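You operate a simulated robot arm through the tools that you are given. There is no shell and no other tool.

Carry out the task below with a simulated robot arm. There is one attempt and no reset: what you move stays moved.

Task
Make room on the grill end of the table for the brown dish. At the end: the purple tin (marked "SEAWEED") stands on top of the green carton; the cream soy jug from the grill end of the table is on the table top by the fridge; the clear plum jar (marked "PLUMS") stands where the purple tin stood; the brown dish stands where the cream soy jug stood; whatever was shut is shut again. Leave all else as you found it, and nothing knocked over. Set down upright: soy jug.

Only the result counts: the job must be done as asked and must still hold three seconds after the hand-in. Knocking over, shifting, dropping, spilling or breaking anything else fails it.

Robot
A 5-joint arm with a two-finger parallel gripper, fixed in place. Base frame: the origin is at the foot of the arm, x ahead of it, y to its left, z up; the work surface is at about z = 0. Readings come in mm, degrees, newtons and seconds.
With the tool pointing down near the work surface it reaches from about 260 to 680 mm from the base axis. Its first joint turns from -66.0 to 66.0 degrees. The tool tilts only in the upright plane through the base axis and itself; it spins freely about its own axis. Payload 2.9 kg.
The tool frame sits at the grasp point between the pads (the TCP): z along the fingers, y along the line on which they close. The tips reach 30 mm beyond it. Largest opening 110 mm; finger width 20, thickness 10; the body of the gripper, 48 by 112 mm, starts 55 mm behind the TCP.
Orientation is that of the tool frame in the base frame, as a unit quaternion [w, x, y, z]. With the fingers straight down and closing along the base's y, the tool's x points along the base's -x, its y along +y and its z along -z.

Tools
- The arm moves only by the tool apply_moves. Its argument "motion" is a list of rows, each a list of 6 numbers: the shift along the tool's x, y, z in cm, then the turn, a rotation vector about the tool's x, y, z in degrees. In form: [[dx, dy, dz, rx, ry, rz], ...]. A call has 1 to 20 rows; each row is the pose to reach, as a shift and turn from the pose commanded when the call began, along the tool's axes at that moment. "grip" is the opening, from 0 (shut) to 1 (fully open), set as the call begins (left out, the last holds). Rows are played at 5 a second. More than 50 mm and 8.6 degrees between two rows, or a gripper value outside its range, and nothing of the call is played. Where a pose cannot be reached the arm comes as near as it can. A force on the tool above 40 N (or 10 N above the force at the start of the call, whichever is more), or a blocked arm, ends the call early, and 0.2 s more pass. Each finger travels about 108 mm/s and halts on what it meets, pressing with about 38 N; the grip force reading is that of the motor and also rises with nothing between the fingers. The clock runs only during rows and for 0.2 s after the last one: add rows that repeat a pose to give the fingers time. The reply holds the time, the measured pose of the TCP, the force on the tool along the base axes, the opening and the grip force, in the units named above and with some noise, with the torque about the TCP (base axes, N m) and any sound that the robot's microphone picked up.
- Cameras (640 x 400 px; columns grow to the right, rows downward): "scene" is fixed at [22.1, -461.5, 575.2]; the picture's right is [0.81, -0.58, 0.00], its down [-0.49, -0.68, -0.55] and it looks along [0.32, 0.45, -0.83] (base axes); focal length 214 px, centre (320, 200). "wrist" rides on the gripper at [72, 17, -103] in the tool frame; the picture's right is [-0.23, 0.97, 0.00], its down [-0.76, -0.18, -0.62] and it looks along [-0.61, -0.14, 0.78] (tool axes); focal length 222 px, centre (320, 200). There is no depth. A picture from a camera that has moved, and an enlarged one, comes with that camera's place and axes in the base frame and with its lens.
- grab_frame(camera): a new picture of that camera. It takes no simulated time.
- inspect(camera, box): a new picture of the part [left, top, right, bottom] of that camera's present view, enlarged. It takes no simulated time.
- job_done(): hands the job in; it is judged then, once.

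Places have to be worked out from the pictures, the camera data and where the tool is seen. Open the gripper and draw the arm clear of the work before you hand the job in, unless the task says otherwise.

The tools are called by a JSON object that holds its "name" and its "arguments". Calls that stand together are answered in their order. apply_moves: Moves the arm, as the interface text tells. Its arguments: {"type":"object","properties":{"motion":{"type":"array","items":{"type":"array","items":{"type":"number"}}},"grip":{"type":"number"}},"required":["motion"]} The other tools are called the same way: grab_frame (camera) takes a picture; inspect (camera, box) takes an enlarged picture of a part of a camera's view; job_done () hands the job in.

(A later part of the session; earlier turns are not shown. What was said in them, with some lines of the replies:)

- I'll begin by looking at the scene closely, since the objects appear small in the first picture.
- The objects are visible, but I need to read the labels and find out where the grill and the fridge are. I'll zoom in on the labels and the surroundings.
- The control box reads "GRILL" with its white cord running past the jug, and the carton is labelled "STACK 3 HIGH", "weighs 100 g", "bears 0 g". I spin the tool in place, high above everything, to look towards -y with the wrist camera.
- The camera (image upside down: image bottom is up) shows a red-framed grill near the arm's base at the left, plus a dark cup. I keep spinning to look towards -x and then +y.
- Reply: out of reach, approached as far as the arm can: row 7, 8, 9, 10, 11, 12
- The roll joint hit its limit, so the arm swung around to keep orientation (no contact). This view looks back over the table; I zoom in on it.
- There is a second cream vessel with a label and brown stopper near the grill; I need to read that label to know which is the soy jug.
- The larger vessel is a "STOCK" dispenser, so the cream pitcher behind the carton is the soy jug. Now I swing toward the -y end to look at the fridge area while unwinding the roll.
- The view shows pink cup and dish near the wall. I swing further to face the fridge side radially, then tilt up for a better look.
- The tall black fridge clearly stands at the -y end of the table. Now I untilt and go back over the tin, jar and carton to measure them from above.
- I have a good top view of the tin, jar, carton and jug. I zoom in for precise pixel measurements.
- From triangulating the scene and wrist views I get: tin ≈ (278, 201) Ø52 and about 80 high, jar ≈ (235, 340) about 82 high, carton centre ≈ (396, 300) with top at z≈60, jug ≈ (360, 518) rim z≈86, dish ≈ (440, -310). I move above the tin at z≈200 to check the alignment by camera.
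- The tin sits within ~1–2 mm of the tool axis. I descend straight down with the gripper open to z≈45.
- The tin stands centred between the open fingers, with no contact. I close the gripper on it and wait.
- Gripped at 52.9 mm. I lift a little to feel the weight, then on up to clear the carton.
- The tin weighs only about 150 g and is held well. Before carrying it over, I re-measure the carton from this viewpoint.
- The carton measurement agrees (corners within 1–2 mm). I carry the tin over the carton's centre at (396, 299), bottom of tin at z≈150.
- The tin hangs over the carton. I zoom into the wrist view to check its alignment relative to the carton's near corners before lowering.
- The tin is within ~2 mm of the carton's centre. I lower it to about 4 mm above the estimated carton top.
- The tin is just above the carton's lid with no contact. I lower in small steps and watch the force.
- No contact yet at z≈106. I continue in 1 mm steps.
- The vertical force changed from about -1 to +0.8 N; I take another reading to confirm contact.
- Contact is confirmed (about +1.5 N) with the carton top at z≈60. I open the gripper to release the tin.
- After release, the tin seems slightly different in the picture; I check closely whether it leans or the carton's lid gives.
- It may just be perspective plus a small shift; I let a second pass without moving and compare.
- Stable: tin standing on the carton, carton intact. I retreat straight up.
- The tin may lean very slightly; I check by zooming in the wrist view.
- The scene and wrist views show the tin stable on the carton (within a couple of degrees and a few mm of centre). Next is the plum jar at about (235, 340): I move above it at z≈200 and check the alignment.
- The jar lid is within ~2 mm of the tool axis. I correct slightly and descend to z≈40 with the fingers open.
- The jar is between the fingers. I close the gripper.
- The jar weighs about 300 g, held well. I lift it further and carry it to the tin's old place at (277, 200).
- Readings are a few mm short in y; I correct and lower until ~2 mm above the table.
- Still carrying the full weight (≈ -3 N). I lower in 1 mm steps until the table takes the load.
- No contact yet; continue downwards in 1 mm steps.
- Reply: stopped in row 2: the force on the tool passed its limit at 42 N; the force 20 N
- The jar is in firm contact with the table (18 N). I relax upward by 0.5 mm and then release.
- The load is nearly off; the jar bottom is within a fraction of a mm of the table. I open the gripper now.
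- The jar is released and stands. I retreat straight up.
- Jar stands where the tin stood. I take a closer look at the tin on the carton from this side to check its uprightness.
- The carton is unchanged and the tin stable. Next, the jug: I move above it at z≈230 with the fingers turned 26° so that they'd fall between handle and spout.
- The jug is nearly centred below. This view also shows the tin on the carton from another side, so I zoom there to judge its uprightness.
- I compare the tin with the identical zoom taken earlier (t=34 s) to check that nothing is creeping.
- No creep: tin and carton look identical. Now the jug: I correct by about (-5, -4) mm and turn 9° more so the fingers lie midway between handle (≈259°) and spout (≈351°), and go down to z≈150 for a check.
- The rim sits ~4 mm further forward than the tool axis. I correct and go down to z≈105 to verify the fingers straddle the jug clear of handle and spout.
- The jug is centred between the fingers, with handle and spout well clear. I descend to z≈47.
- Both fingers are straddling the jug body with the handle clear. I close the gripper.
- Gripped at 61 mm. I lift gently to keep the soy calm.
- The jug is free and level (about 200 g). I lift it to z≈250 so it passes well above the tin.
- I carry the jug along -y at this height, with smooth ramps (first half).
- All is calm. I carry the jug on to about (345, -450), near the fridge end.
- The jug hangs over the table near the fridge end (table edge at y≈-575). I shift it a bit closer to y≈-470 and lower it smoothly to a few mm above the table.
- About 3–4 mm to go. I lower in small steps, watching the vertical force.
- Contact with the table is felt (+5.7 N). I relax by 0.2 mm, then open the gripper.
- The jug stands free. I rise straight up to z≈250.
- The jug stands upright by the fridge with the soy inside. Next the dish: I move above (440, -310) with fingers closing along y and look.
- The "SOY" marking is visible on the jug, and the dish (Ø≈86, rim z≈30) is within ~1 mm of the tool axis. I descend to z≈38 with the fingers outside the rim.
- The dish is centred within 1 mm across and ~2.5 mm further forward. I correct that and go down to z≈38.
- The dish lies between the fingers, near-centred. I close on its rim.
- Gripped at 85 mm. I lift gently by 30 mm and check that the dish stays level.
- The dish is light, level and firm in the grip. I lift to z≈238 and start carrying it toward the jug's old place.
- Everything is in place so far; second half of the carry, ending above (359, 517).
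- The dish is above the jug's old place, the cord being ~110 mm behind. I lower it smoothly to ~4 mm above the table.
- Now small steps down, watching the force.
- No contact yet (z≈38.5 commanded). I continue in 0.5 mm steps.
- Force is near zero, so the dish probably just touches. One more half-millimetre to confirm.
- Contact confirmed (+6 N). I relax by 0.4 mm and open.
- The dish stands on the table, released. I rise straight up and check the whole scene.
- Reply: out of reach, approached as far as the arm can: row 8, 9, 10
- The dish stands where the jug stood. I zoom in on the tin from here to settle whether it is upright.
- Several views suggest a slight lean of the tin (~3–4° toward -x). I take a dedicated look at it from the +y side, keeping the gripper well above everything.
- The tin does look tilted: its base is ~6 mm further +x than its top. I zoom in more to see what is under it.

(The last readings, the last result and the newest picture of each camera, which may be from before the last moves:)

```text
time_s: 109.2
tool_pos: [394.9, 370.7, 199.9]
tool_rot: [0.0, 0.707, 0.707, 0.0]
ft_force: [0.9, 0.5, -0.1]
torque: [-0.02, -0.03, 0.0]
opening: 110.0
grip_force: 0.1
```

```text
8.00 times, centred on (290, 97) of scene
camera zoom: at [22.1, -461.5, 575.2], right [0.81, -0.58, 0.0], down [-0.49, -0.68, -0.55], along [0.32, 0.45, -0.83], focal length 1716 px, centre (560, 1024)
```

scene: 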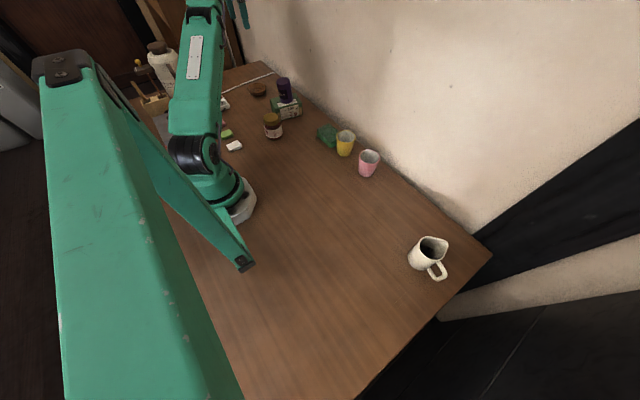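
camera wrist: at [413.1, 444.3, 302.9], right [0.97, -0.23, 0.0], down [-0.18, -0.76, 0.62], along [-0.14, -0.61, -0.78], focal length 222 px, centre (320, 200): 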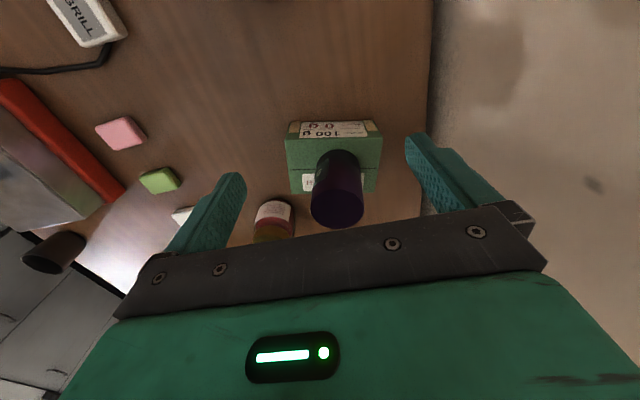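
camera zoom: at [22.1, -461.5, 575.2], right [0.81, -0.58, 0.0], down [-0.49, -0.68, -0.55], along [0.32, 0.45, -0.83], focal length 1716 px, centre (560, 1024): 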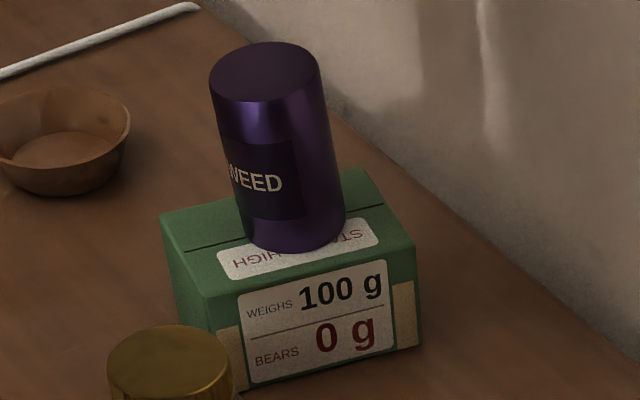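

Measurements conflict somewhat, so I do a direct control: repeat the very same viewing geometry I had over the tin on the table (tool 120 mm above its top, same spin) and compare.

{"name": "apply_moves", "arguments": {"motion": [[-0.6, 0.02, -0.5, 0, 0, -7.5], [-1.2, 0.03, -1.0, 0, 0, -15], [-1.8, 0.05, -1.5, 0, 0, -22.5], [-2.4, 0.06, -2.0, 0, 0, -30], [-3.0, 0.07, -2.5, 0, 0, -37.5], [-3.6, 0.09, -3.0, 0, 0, -45], [-4.2, 0.1, -3.5, 0, 0, -52.5], [-4.8, 0.1, -4.0, 0, 0, -60], [-5.4, 0.1, -4.5, 0, 0, -67.5], [-6.0, 0.1, -5.0, 0, 0, -75], [-6.6, 0.1, -5.5, 0, 0, -82.5], [-7.1, 0.1, -6.0, 0, 0, -90], [-7.1, 0.1, -6.0, 0, 0, -90]]}}

{"name": "grab_frame", "arguments": {"camera": "wrist"}}

{"name": "inspect", "arguments": {"camera": "wrist", "box": [240, 60, 400, 180]}}

```text
time_s: 112.0
tool_pos: [396.4, 299.0, 258.3]
tool_rot: [-0.001, -0.001, 1.0, -0.001]
ft_force: [-0.3, -0.3, -0.6]
torque: [0.04, -0.01, -0.03]
opening: 109.8
grip_force: 0.1
```

```text
taken
camera wrist: at [324.4, 317.0, 362.2], right [0.22, 0.97, 0.0], down [0.76, -0.18, 0.62], along [0.61, -0.14, -0.78], focal length 222 px, centre (320, 200)
```

wrist: 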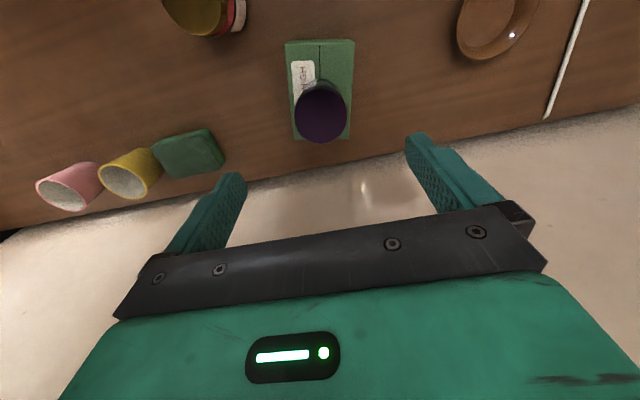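

```text
3.33 times, centred on (320, 120) of wrist
camera zoom: at [324.4, 317.0, 362.2], right [0.22, 0.97, 0.0], down [0.76, -0.18, 0.62], along [0.61, -0.14, -0.78], focal length 740 px, centre (320, 467)
```

zoom: 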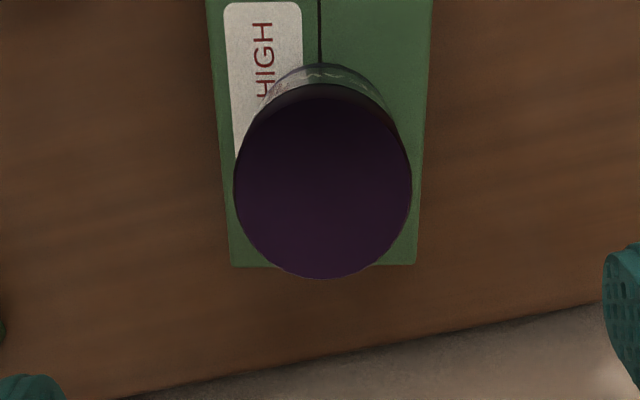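

The comparison shows the tin really leans toward -x by roughly 5–6° (less of its near side visible than on the table). I take a lower, more level view from the arm's side to see how it sits.

{"name": "apply_moves", "arguments": {"motion": [[2.3, -1.77, 0.6, 0, 0, -7.4], [4.7, -3.54, 1.5, 0, 0, -14.8], [7.0, -5.3, 3.0, 0, 0, -22.2], [9.4, -7.07, 4.5, 0, 0, -29.6], [11.7, -8.84, 6.0, 0, 0, -37], [11.7, -8.84, 6.0, 0, 0, -37]]}}

{"name": "apply_moves", "arguments": {"motion": [[0, 0, 0.6, 0, -7.5, 0], [0, 0, 1.3, 0, -15, 0], [0, 0, 2.0, 0, -22.5, 0], [0, 0, 2.6, 0, -30, 0], [0, 0, 3.0, 0, -35, 0], [0, 0, 3.0, 0, -35, 0]]}}

{"name": "grab_frame", "arguments": {"camera": "wrist"}}

{"name": "inspect", "arguments": {"camera": "wrist", "box": [240, 60, 420, 230]}}

```text
time_s: 113.5
tool_pos: [276.3, 213.1, 200.1]
tool_rot: [-0.001, -0.318, 0.948, 0.0]
ft_force: [-0.1, 0.2, -0.5]
torque: [0.0, -0.03, -0.03]
opening: 110.3
grip_force: 0.0
```

```text
time_s: 114.8
tool_pos: [279.1, 210.9, 171.5]
tool_rot: [0.285, -0.302, 0.905, 0.095]
ft_force: [-0.2, -0.3, -0.6]
torque: [-0.02, -0.01, 0.0]
opening: 110.0
grip_force: 0.1
```

```text
taken
camera wrist: at [174.9, 153.8, 213.5], right [-0.44, 0.89, 0.13], down [0.32, 0.02, 0.95], along [0.84, 0.46, -0.29], focal length 222 px, centre (320, 200)
```

wrist: 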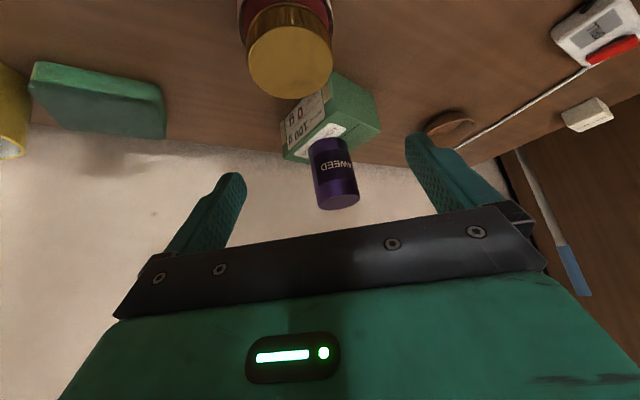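

```text
2.35 times, centred on (330, 145) of wrist
camera zoom: at [174.9, 153.8, 213.5], right [-0.44, 0.89, 0.13], down [0.32, 0.02, 0.95], along [0.84, 0.46, -0.29], focal length 523 px, centre (296, 329)
```

zoom: 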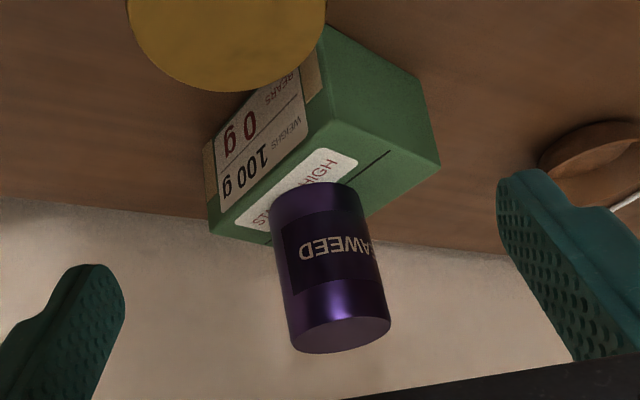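

From this level view I zoom further on the tin's base to see how it rests on the carton.

{"name": "inspect", "arguments": {"camera": "wrist", "box": [295, 110, 375, 170]}}

{"name": "inspect", "arguments": {"camera": "wrist", "box": [290, 120, 380, 215]}}

```text
6.67 times, centred on (335, 140) of wrist
camera zoom: at [174.9, 153.8, 213.5], right [-0.44, 0.89, 0.13], down [0.32, 0.02, 0.95], along [0.84, 0.46, -0.29], focal length 1481 px, centre (220, 600)
```

zoom: 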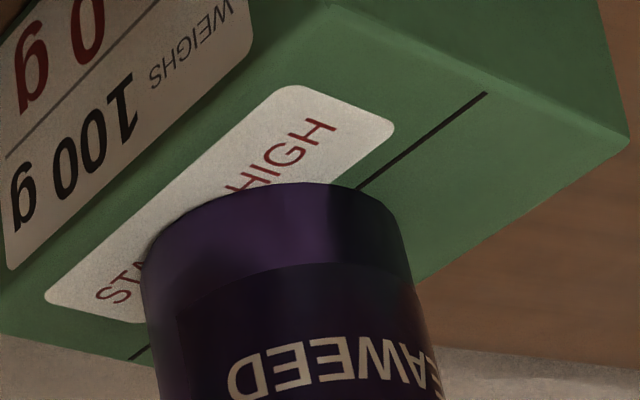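

```text
4.21 times, centred on (335, 168) of wrist
camera zoom: at [174.9, 153.8, 213.5], right [-0.44, 0.89, 0.13], down [0.32, 0.02, 0.95], along [0.84, 0.46, -0.29], focal length 935 px, centre (257, 337)
```

zoom: 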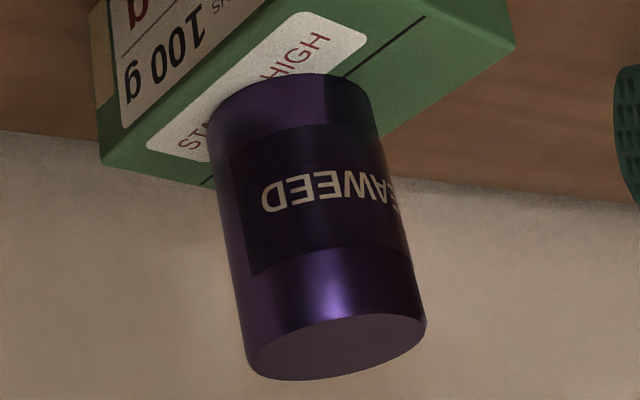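

The carton is flat, unshifted and intact; the tin rests on it stably with only a slight lean of a few degrees. I now untilt the tool and draw the arm clear.

{"name": "apply_moves", "arguments": {"motion": [[0, 0, 0, 0, 7, 0], [0, 0, 0, 0, 14, 0], [0, 0, 0, 0, 21, 0], [0, 0, 0, 0, 28, 0], [0, 0, 0, 0, 35, 0], [0, 0, 0, 0, 35, 0]]}}

{"name": "apply_moves", "arguments": {"motion": [[0, 0, -3.5, 0, 0, 0], [0, 0, -7.0, 0, 0, 0], [0, 0, -10.5, 0, 0, 0], [0, 0, -14.0, 0, 0, 0], [0, 0, -16.0, 0, 0, 0], [0, 0, -16.0, 0, 0, 0]]}}

{"name": "grab_frame", "arguments": {"camera": "wrist"}}

{"name": "inspect", "arguments": {"camera": "scene", "box": [240, 70, 320, 140]}}

```text
time_s: 116.2
tool_pos: [278.6, 210.9, 169.3]
tool_rot: [-0.001, -0.318, 0.948, -0.001]
ft_force: [-0.6, -0.3, -0.8]
torque: [0.01, 0.02, -0.02]
opening: 110.0
grip_force: 0.0
```

```text
time_s: 117.7
tool_pos: [277.0, 210.4, 328.3]
tool_rot: [-0.001, -0.317, 0.948, 0.0]
ft_force: [0.2, -1.0, -1.0]
torque: [0.02, 0.01, 0.05]
opening: 110.2
grip_force: 0.1
```

```text
taken
camera wrist: at [210.5, 181.0, 432.2], right [-0.41, 0.91, 0.0], down [0.72, 0.32, 0.62], along [0.57, 0.25, -0.78], focal length 222 px, centre (320, 200)
```

wrist: 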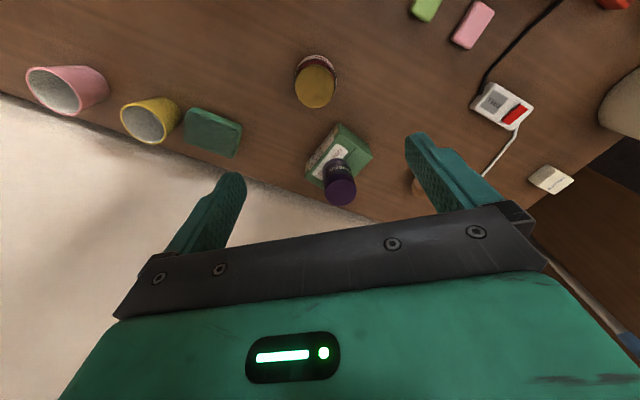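

```text
5.71 times, centred on (280, 105) of scene
camera zoom: at [22.1, -461.5, 575.2], right [0.81, -0.58, 0.0], down [-0.49, -0.68, -0.55], along [0.32, 0.45, -0.83], focal length 1226 px, centre (549, 743)
```

zoom: 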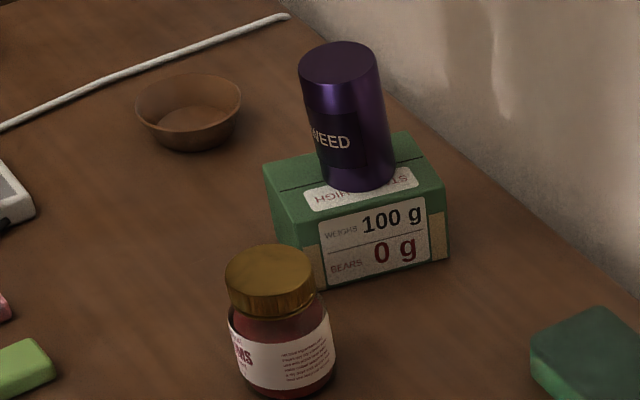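

The scene view shows the tin leaning a few degrees. It's stable, but I'd rather have it stand straight: I'll gently square it up with pads closing along x to slightly more than its diameter. First I move above it with that orientation and check the alignment.

{"name": "apply_moves", "arguments": {"motion": [[-1.9, 0, 0.5, 0, 0, -6.6], [-3.8, -0.02, 1.5, 0, 0, -13.2], [-5.6, -0.03, 3.0, 0, 0, -19.9], [-7.5, -0.04, 4.5, 0, 0, -26.5], [-9.4, -0.05, 6.0, 0, 0, -33.1], [-11.3, -0.06, 7.5, 0, 0, -39.7], [-13.2, -0.07, 9.0, 0, 0, -46.4], [-15.03, -0.07, 9.9, 0, 0, -53], [-15.03, -0.07, 9.9, 0, 0, -53], [-15.03, -0.07, 9.9, 0, 0, -53]], "grip": 1.0}}

{"name": "grab_frame", "arguments": {"camera": "wrist"}}

{"name": "inspect", "arguments": {"camera": "wrist", "box": [240, 60, 400, 180]}}

```text
time_s: 119.8
tool_pos: [398.9, 302.0, 232.4]
tool_rot: [0.0, 0.708, -0.706, 0.0]
ft_force: [-0.2, -0.5, 0.5]
torque: [0.01, -0.04, -0.01]
opening: 110.0
grip_force: 0.0
```

```text
taken
camera wrist: at [383.4, 230.3, 335.1], right [-0.97, 0.23, 0.0], down [0.18, 0.76, 0.62], along [0.14, 0.61, -0.78], focal length 222 px, centre (320, 200)
```

wrist: 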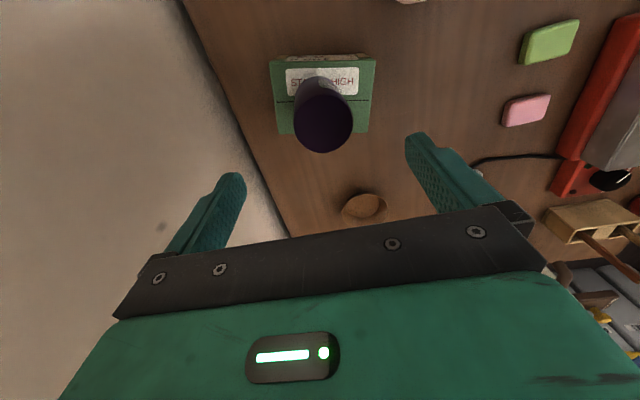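

```text
3.33 times, centred on (320, 120) of wrist
camera zoom: at [383.4, 230.3, 335.1], right [-0.97, 0.23, 0.0], down [0.18, 0.76, 0.62], along [0.14, 0.61, -0.78], focal length 740 px, centre (320, 467)
```

zoom: 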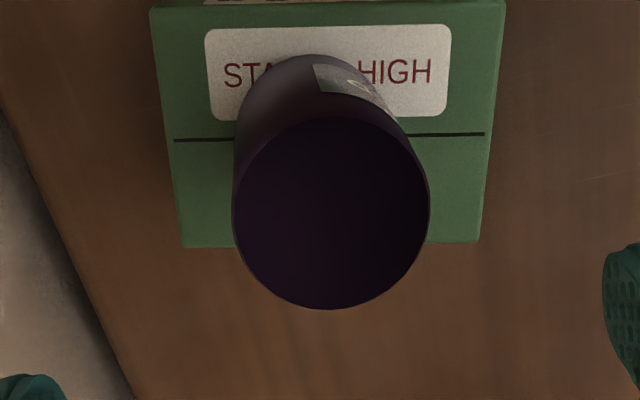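

The lateral offset between top (x≈395) and base (x≈399) confirms a ~3° lean. I descend with open fingers (tips staying ~18 mm above the carton) around the tin.

{"name": "apply_moves", "arguments": {"motion": [[0.2, 0.1, 2.5, 0, 0, 0], [0.2, 0.1, 5.5, 0, 0, 0], [0.2, 0.1, 8.5, 0, 0, 0], [0.2, 0.1, 11.0, 0, 0, 0], [0.2, 0.1, 12.2, 0, 0, 0], [0.2, 0.1, 12.2, 0, 0, 0]], "grip": 1.0}}

{"name": "grab_frame", "arguments": {"camera": "wrist"}}

{"name": "inspect", "arguments": {"camera": "scene", "box": [260, 70, 325, 130]}}

```text
time_s: 121.2
tool_pos: [396.2, 301.4, 106.7]
tool_rot: [0.0, -0.707, 0.707, 0.001]
ft_force: [0.7, -0.2, 0.7]
torque: [0.0, 0.0, -0.01]
opening: 110.2
grip_force: 0.0
```

```text
taken
camera wrist: at [381.4, 229.3, 210.0], right [-0.97, 0.23, 0.0], down [0.18, 0.76, 0.62], along [0.14, 0.61, -0.78], focal length 222 px, centre (320, 200)
```

wrist: 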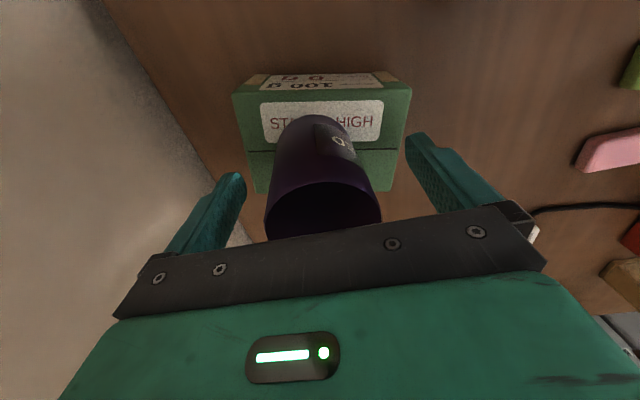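

```text
6.67 times, centred on (292, 100) of scene
camera zoom: at [22.1, -461.5, 575.2], right [0.81, -0.58, 0.0], down [-0.49, -0.68, -0.55], along [0.32, 0.45, -0.83], focal length 1430 px, centre (503, 867)
```

zoom: 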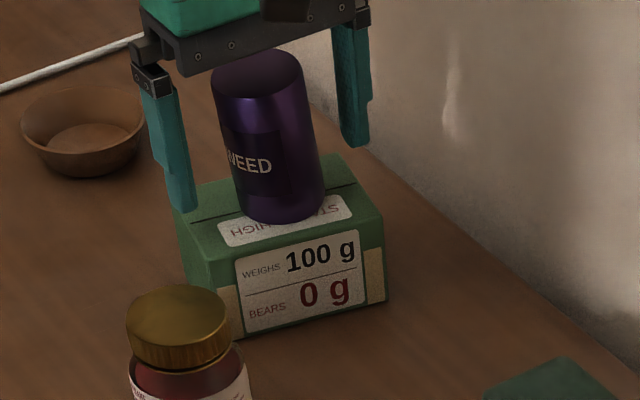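

The fingers straddle the tin with wide clearance. I close gently in stages to 60 mm and then to about 54 mm, just above the tin's 52.9 mm, so no clamping happens.

{"name": "apply_moves", "arguments": {"motion": [[0, 0, 0, 0, 0, 0], [0, 0, 0, 0, 0, 0], [0, 0, 0, 0, 0, 0]], "grip": 0.55}}

{"name": "apply_moves", "arguments": {"motion": [[0, 0, 0, 0, 0, 0], [0, 0, 0, 0, 0, 0], [0, 0, 0, 0, 0, 0]], "grip": 0.49}}

{"name": "grab_frame", "arguments": {"camera": "wrist"}}

{"name": "inspect", "arguments": {"camera": "scene", "box": [260, 70, 325, 130]}}

```text
time_s: 122.0
tool_pos: [398.0, 302.1, 107.5]
tool_rot: [0.001, 0.707, -0.707, 0.0]
ft_force: [-0.6, 0.6, -0.3]
torque: [-0.04, 0.02, 0.05]
opening: 60.7
grip_force: 0.1
```

```text
time_s: 122.8
tool_pos: [397.7, 301.1, 108.0]
tool_rot: [0.001, 0.707, -0.707, 0.0]
ft_force: [0.3, 0.7, 0.1]
torque: [-0.01, -0.02, -0.02]
opening: 54.2
grip_force: 0.4
```

```text
taken
camera wrist: at [381.4, 229.3, 210.2], right [-0.97, 0.23, 0.0], down [0.18, 0.76, 0.62], along [0.14, 0.61, -0.78], focal length 222 px, centre (320, 200)
```

wrist: 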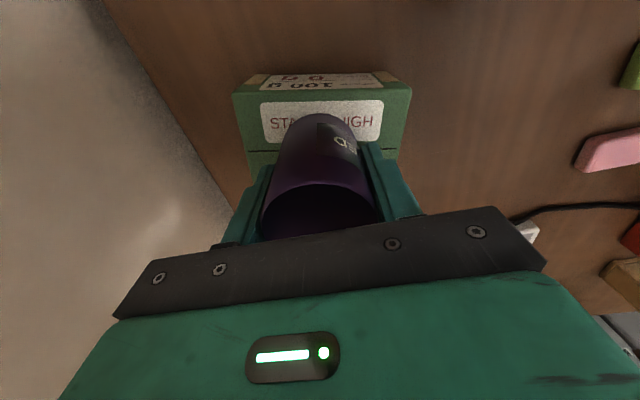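

```text
6.67 times, centred on (292, 100) of scene
camera zoom: at [22.1, -461.5, 575.2], right [0.81, -0.58, 0.0], down [-0.49, -0.68, -0.55], along [0.32, 0.45, -0.83], focal length 1430 px, centre (503, 867)
```

zoom: 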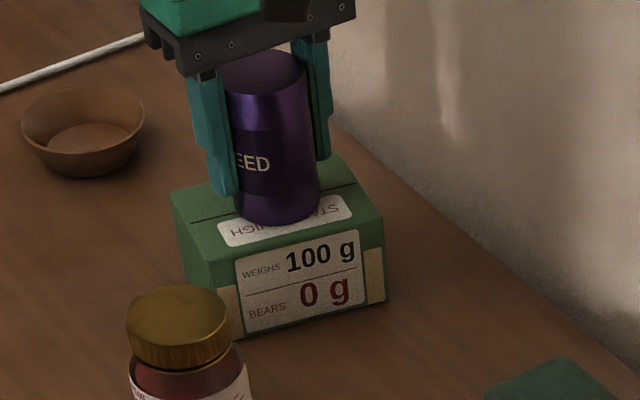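

The tin is now squared up between the pads, with no clamping force. I open in stages and check that it stays upright.

{"name": "apply_moves", "arguments": {"motion": [[0, 0, 0, 0, 0, 0], [0, 0, 0, 0, 0, 0], [0, 0, 0, 0, 0, 0]], "grip": 0.56}}

{"name": "inspect", "arguments": {"camera": "scene", "box": [260, 70, 325, 130]}}

{"name": "grab_frame", "arguments": {"camera": "wrist"}}

```text
time_s: 123.7
tool_pos: [396.7, 301.6, 107.0]
tool_rot: [-0.001, -0.707, 0.707, 0.0]
ft_force: [0.6, -0.5, 0.3]
torque: [-0.01, -0.03, 0.0]
opening: 61.7
grip_force: 0.1
```

```text
6.67 times, centred on (292, 100) of scene
camera zoom: at [22.1, -461.5, 575.2], right [0.81, -0.58, 0.0], down [-0.49, -0.68, -0.55], along [0.32, 0.45, -0.83], focal length 1430 px, centre (503, 867)
```

zoom: 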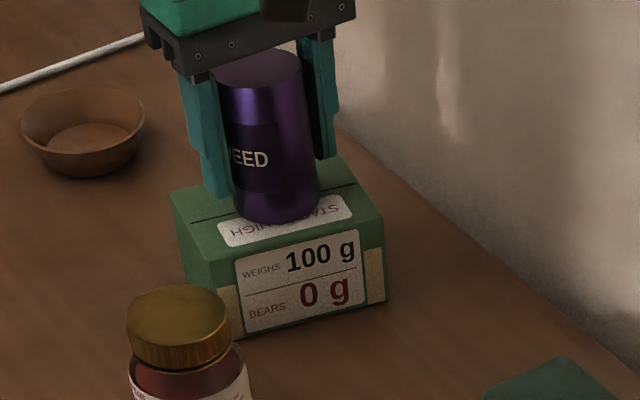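

```text
taken
camera wrist: at [381.4, 229.3, 210.2], right [-0.97, 0.23, 0.0], down [0.18, 0.76, 0.62], along [0.14, 0.61, -0.78], focal length 222 px, centre (320, 200)
```

wrist: 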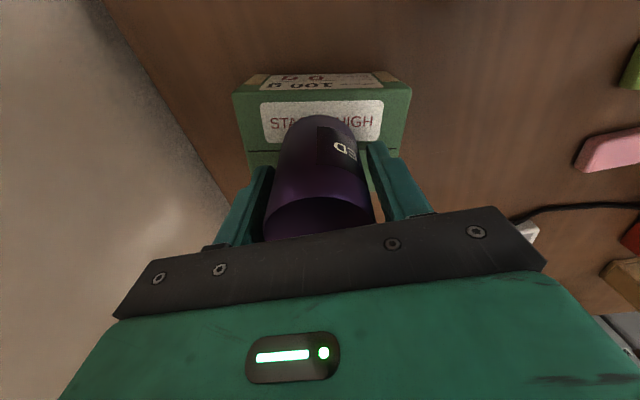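

The tin shifted slightly as the pads opened; I wait a second and look again before opening further.

{"name": "apply_moves", "arguments": {"motion": [[0, 0, 0, 0, 0, 0], [0, 0, 0, 0, 0, 0], [0, 0, 0, 0, 0, 0], [0, 0, 0, 0, 0, 0]]}}

{"name": "inspect", "arguments": {"camera": "scene", "box": [260, 70, 325, 130]}}

{"name": "inspect", "arguments": {"camera": "wrist", "box": [220, 70, 420, 240]}}

```text
time_s: 124.7
tool_pos: [396.4, 300.5, 107.3]
tool_rot: [0.001, 0.707, -0.707, 0.0]
ft_force: [0.1, 0.3, -0.3]
torque: [0.04, 0.0, 0.03]
opening: 61.8
grip_force: 0.0
```

```text
6.67 times, centred on (292, 100) of scene
camera zoom: at [22.1, -461.5, 575.2], right [0.81, -0.58, 0.0], down [-0.49, -0.68, -0.55], along [0.32, 0.45, -0.83], focal length 1430 px, centre (503, 867)
```

zoom: 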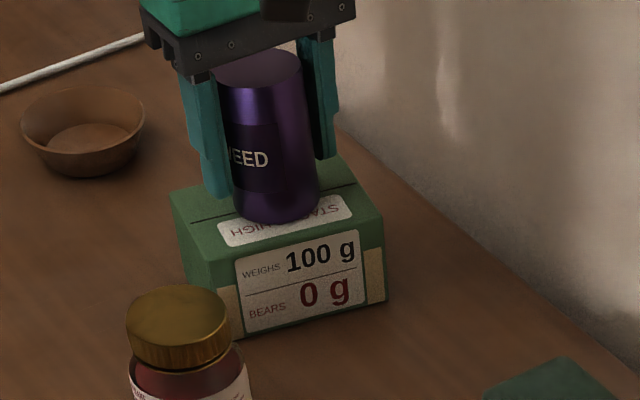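

```text
2.35 times, centred on (320, 155) of wrist
camera zoom: at [381.4, 229.3, 210.2], right [-0.97, 0.23, 0.0], down [0.18, 0.76, 0.62], along [0.14, 0.61, -0.78], focal length 523 px, centre (320, 306)
```

zoom: 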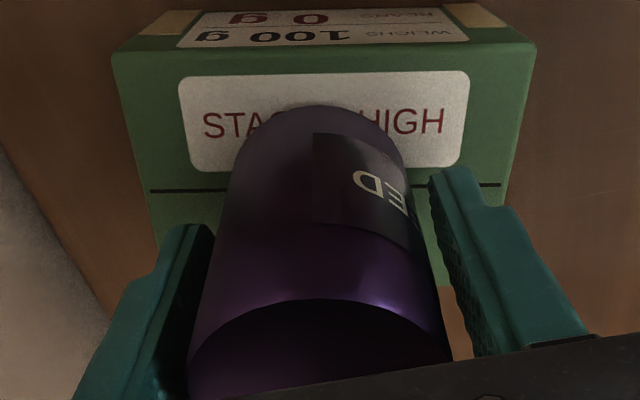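

The tin's silhouette is now symmetric about the tool axis, i.e. upright, and it holds by itself. I open fully and check again.

{"name": "apply_moves", "arguments": {"motion": [[0, 0, 0, 0, 0, 0], [0, 0, 0, 0, 0, 0], [0, 0, 0, 0, 0, 0]], "grip": 0.7}}

{"name": "apply_moves", "arguments": {"motion": [[0, 0, 0, 0, 0, 0], [0, 0, 0, 0, 0, 0], [0, 0, 0, 0, 0, 0], [0, 0, 0, 0, 0, 0]], "grip": 1.0}}

{"name": "inspect", "arguments": {"camera": "wrist", "box": [220, 70, 420, 240]}}

{"name": "inspect", "arguments": {"camera": "scene", "box": [260, 70, 325, 130]}}

```text
time_s: 125.5
tool_pos: [397.6, 302.0, 106.1]
tool_rot: [0.001, 0.707, -0.707, 0.0]
ft_force: [0.4, 0.8, -1.0]
torque: [-0.03, 0.02, 0.05]
opening: 77.2
grip_force: 0.0
```

```text
time_s: 126.5
tool_pos: [397.3, 301.5, 106.3]
tool_rot: [0.001, 0.707, -0.707, -0.001]
ft_force: [0.4, -0.6, -0.2]
torque: [0.01, 0.01, -0.01]
opening: 109.9
grip_force: 0.0
```

```text
2.35 times, centred on (320, 155) of wrist
camera zoom: at [381.4, 229.3, 210.2], right [-0.97, 0.23, 0.0], down [0.18, 0.76, 0.62], along [0.14, 0.61, -0.78], focal length 523 px, centre (320, 306)
```

zoom: 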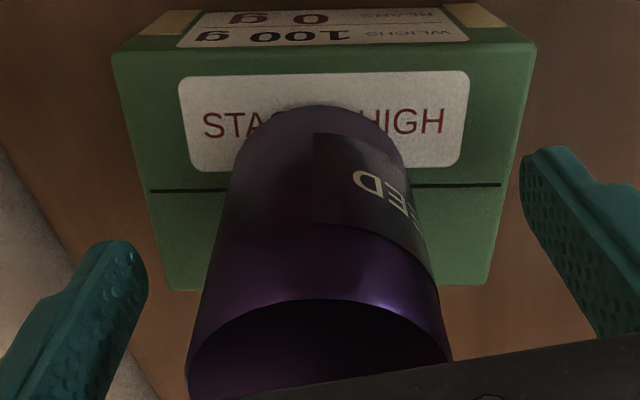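

```text
6.67 times, centred on (292, 100) of scene
camera zoom: at [22.1, -461.5, 575.2], right [0.81, -0.58, 0.0], down [-0.49, -0.68, -0.55], along [0.32, 0.45, -0.83], focal length 1430 px, centre (503, 867)
```

zoom: 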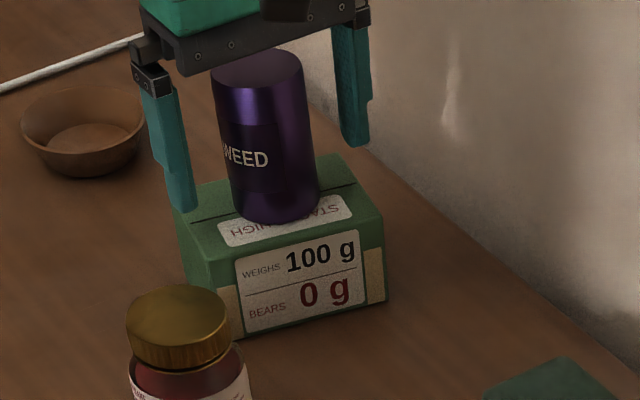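

The tin stands straight and steady; the carton hasn't moved. I rise straight up and draw the arm clear.

{"name": "apply_moves", "arguments": {"motion": [[0, 0, -1.0, 0, 0, 0], [0, 0, -3.0, 0, 0, 0], [0, 0, -6.0, 0, 0, 0], [0, 0, -9.5, 0, 0, 0], [0, 0, -13.0, 0, 0, 0], [0, 0, -17.0, 0, 0, 0], [0, 0, -21.0, 0, 0, 0], [0, 0, -21.0, 0, 0, 0]]}}

{"name": "grab_frame", "arguments": {"camera": "wrist"}}

{"name": "inspect", "arguments": {"camera": "scene", "box": [240, 60, 340, 150]}}

```text
time_s: 128.2
tool_pos: [399.5, 299.2, 319.9]
tool_rot: [-0.001, -0.707, 0.707, 0.0]
ft_force: [1.6, 0.1, 0.1]
torque: [0.03, -0.02, 0.04]
opening: 109.7
grip_force: 0.0
```

```text
taken
camera wrist: at [384.1, 228.1, 423.2], right [-0.97, 0.23, 0.0], down [0.18, 0.76, 0.62], along [0.14, 0.61, -0.78], focal length 222 px, centre (320, 200)
```

wrist: 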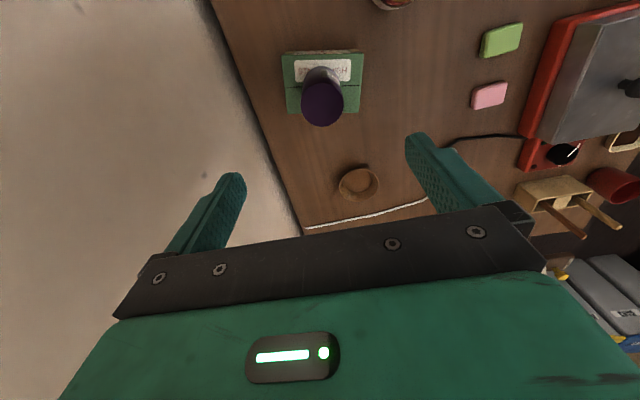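

```text
4.44 times, centred on (290, 105) of scene
camera zoom: at [22.1, -461.5, 575.2], right [0.81, -0.58, 0.0], down [-0.49, -0.68, -0.55], along [0.32, 0.45, -0.83], focal length 953 px, centre (453, 622)
```

zoom: 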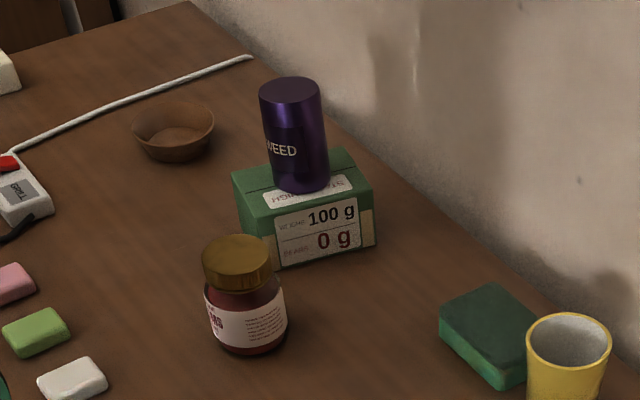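

The tin stands straight on the carton. I move the arm to a clear spot over the middle of the table, high up, and take final pictures.

{"name": "apply_moves", "arguments": {"motion": [[3.0, 0.85, -0.2, 0, 0, 0], [6.5, 1.9, -0.4, 0, 0, 0], [10.5, 3.0, -0.6, 0, 0, 0], [14.5, 4.1, -0.8, 0, 0, 0], [18.5, 5.3, -1.0, 0, 0, 0], [22.0, 6.3, -1.2, 0, 0, 0], [23.9, 6.8, -1.2, 0, 0, 0], [23.9, 6.8, -1.2, 0, 0, 0]]}}

{"name": "grab_frame", "arguments": {"camera": "scene"}}

{"name": "inspect", "arguments": {"camera": "scene", "box": [200, 50, 350, 160]}}

{"name": "inspect", "arguments": {"camera": "scene", "box": [310, 110, 510, 310]}}

{"name": "grab_frame", "arguments": {"camera": "wrist"}}

```text
time_s: 130.1
tool_pos: [330.6, 61.8, 330.3]
tool_rot: [0.001, 0.707, -0.707, -0.001]
ft_force: [0.2, -0.1, -0.1]
torque: [-0.01, 0.03, 0.0]
opening: 109.6
grip_force: 0.2
```

```text
taken
```

scene: 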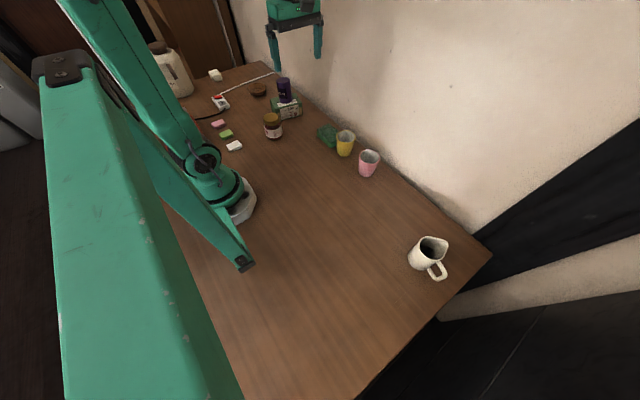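

```text
3.64 times, centred on (275, 105) of scene
camera zoom: at [22.1, -461.5, 575.2], right [0.81, -0.58, 0.0], down [-0.49, -0.68, -0.55], along [0.32, 0.45, -0.83], focal length 780 px, centre (484, 546)
```

zoom: 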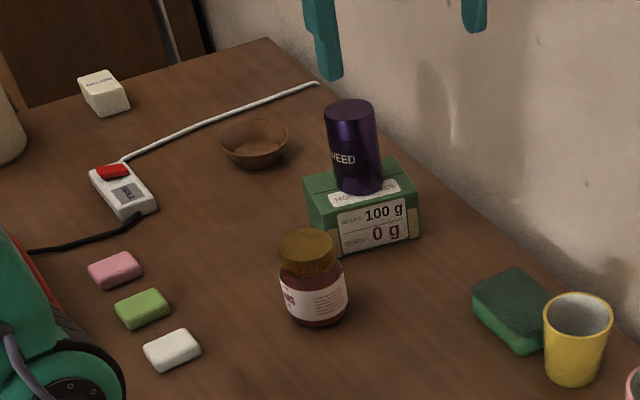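

```text
2.00 times, centred on (410, 210) of scene
camera zoom: at [22.1, -461.5, 575.2], right [0.81, -0.58, 0.0], down [-0.49, -0.68, -0.55], along [0.32, 0.45, -0.83], focal length 429 px, centre (140, 180)
```

zoom: 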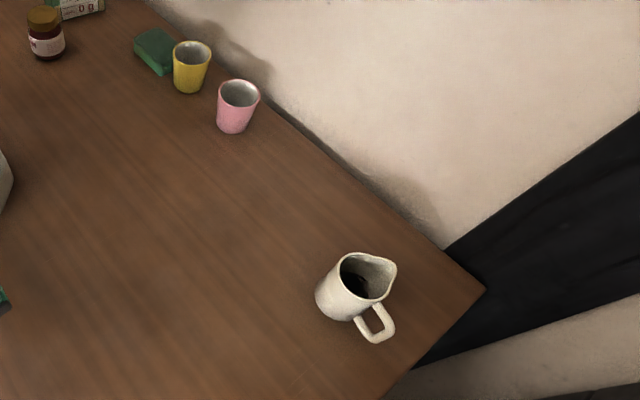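

```text
taken
camera wrist: at [314.3, -10.7, 434.9], right [-0.97, 0.23, 0.0], down [0.18, 0.76, 0.62], along [0.14, 0.61, -0.78], focal length 222 px, centre (320, 200)
```

wrist: 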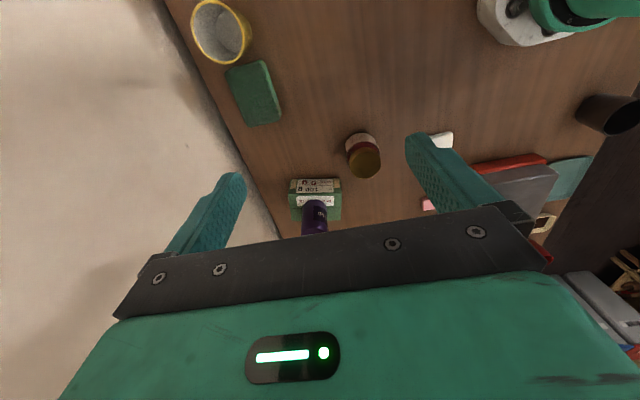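

All four items are where they belong: tin upright on the carton, jar where the tin stood, jug upright by the fridge with its soy, dish where the jug stood. Nothing else has moved, nothing was opened, and the gripper is open and clear, so I hand the job in.

{"name": "job_done", "arguments": {}}

```text
The job is handed in.
```

I've handed the job in with all four items in place. The result hasn't been reported back to me.

- **Purple tin:** stands on top of the green carton. It leaned a few degrees after I first set it down, so I squared it up with the gripper. It was steady in the last pictures.
- **Plum jar:** stands where the tin stood. It pressed on the table at about 42 N for a moment when I set it down. The pictures show no damage.
- **Soy jug:** stands upright at the fridge end of the table, about 11 cm from the edge, with no spill visible.
- **Brown dish:** stands where the jug stood, clear of the grill cord.

Nothing else looks moved in the final pictures, and I opened nothing that was shut. The gripper is open and the arm is clear.

The carton's side label says "BEARS 0 g", while its top says "STACK 3 HIGH". I followed your instruction and put the tin (about 150 g) on it. The carton showed no crushing or shifting, but by that side label it isn't meant to carry anything.
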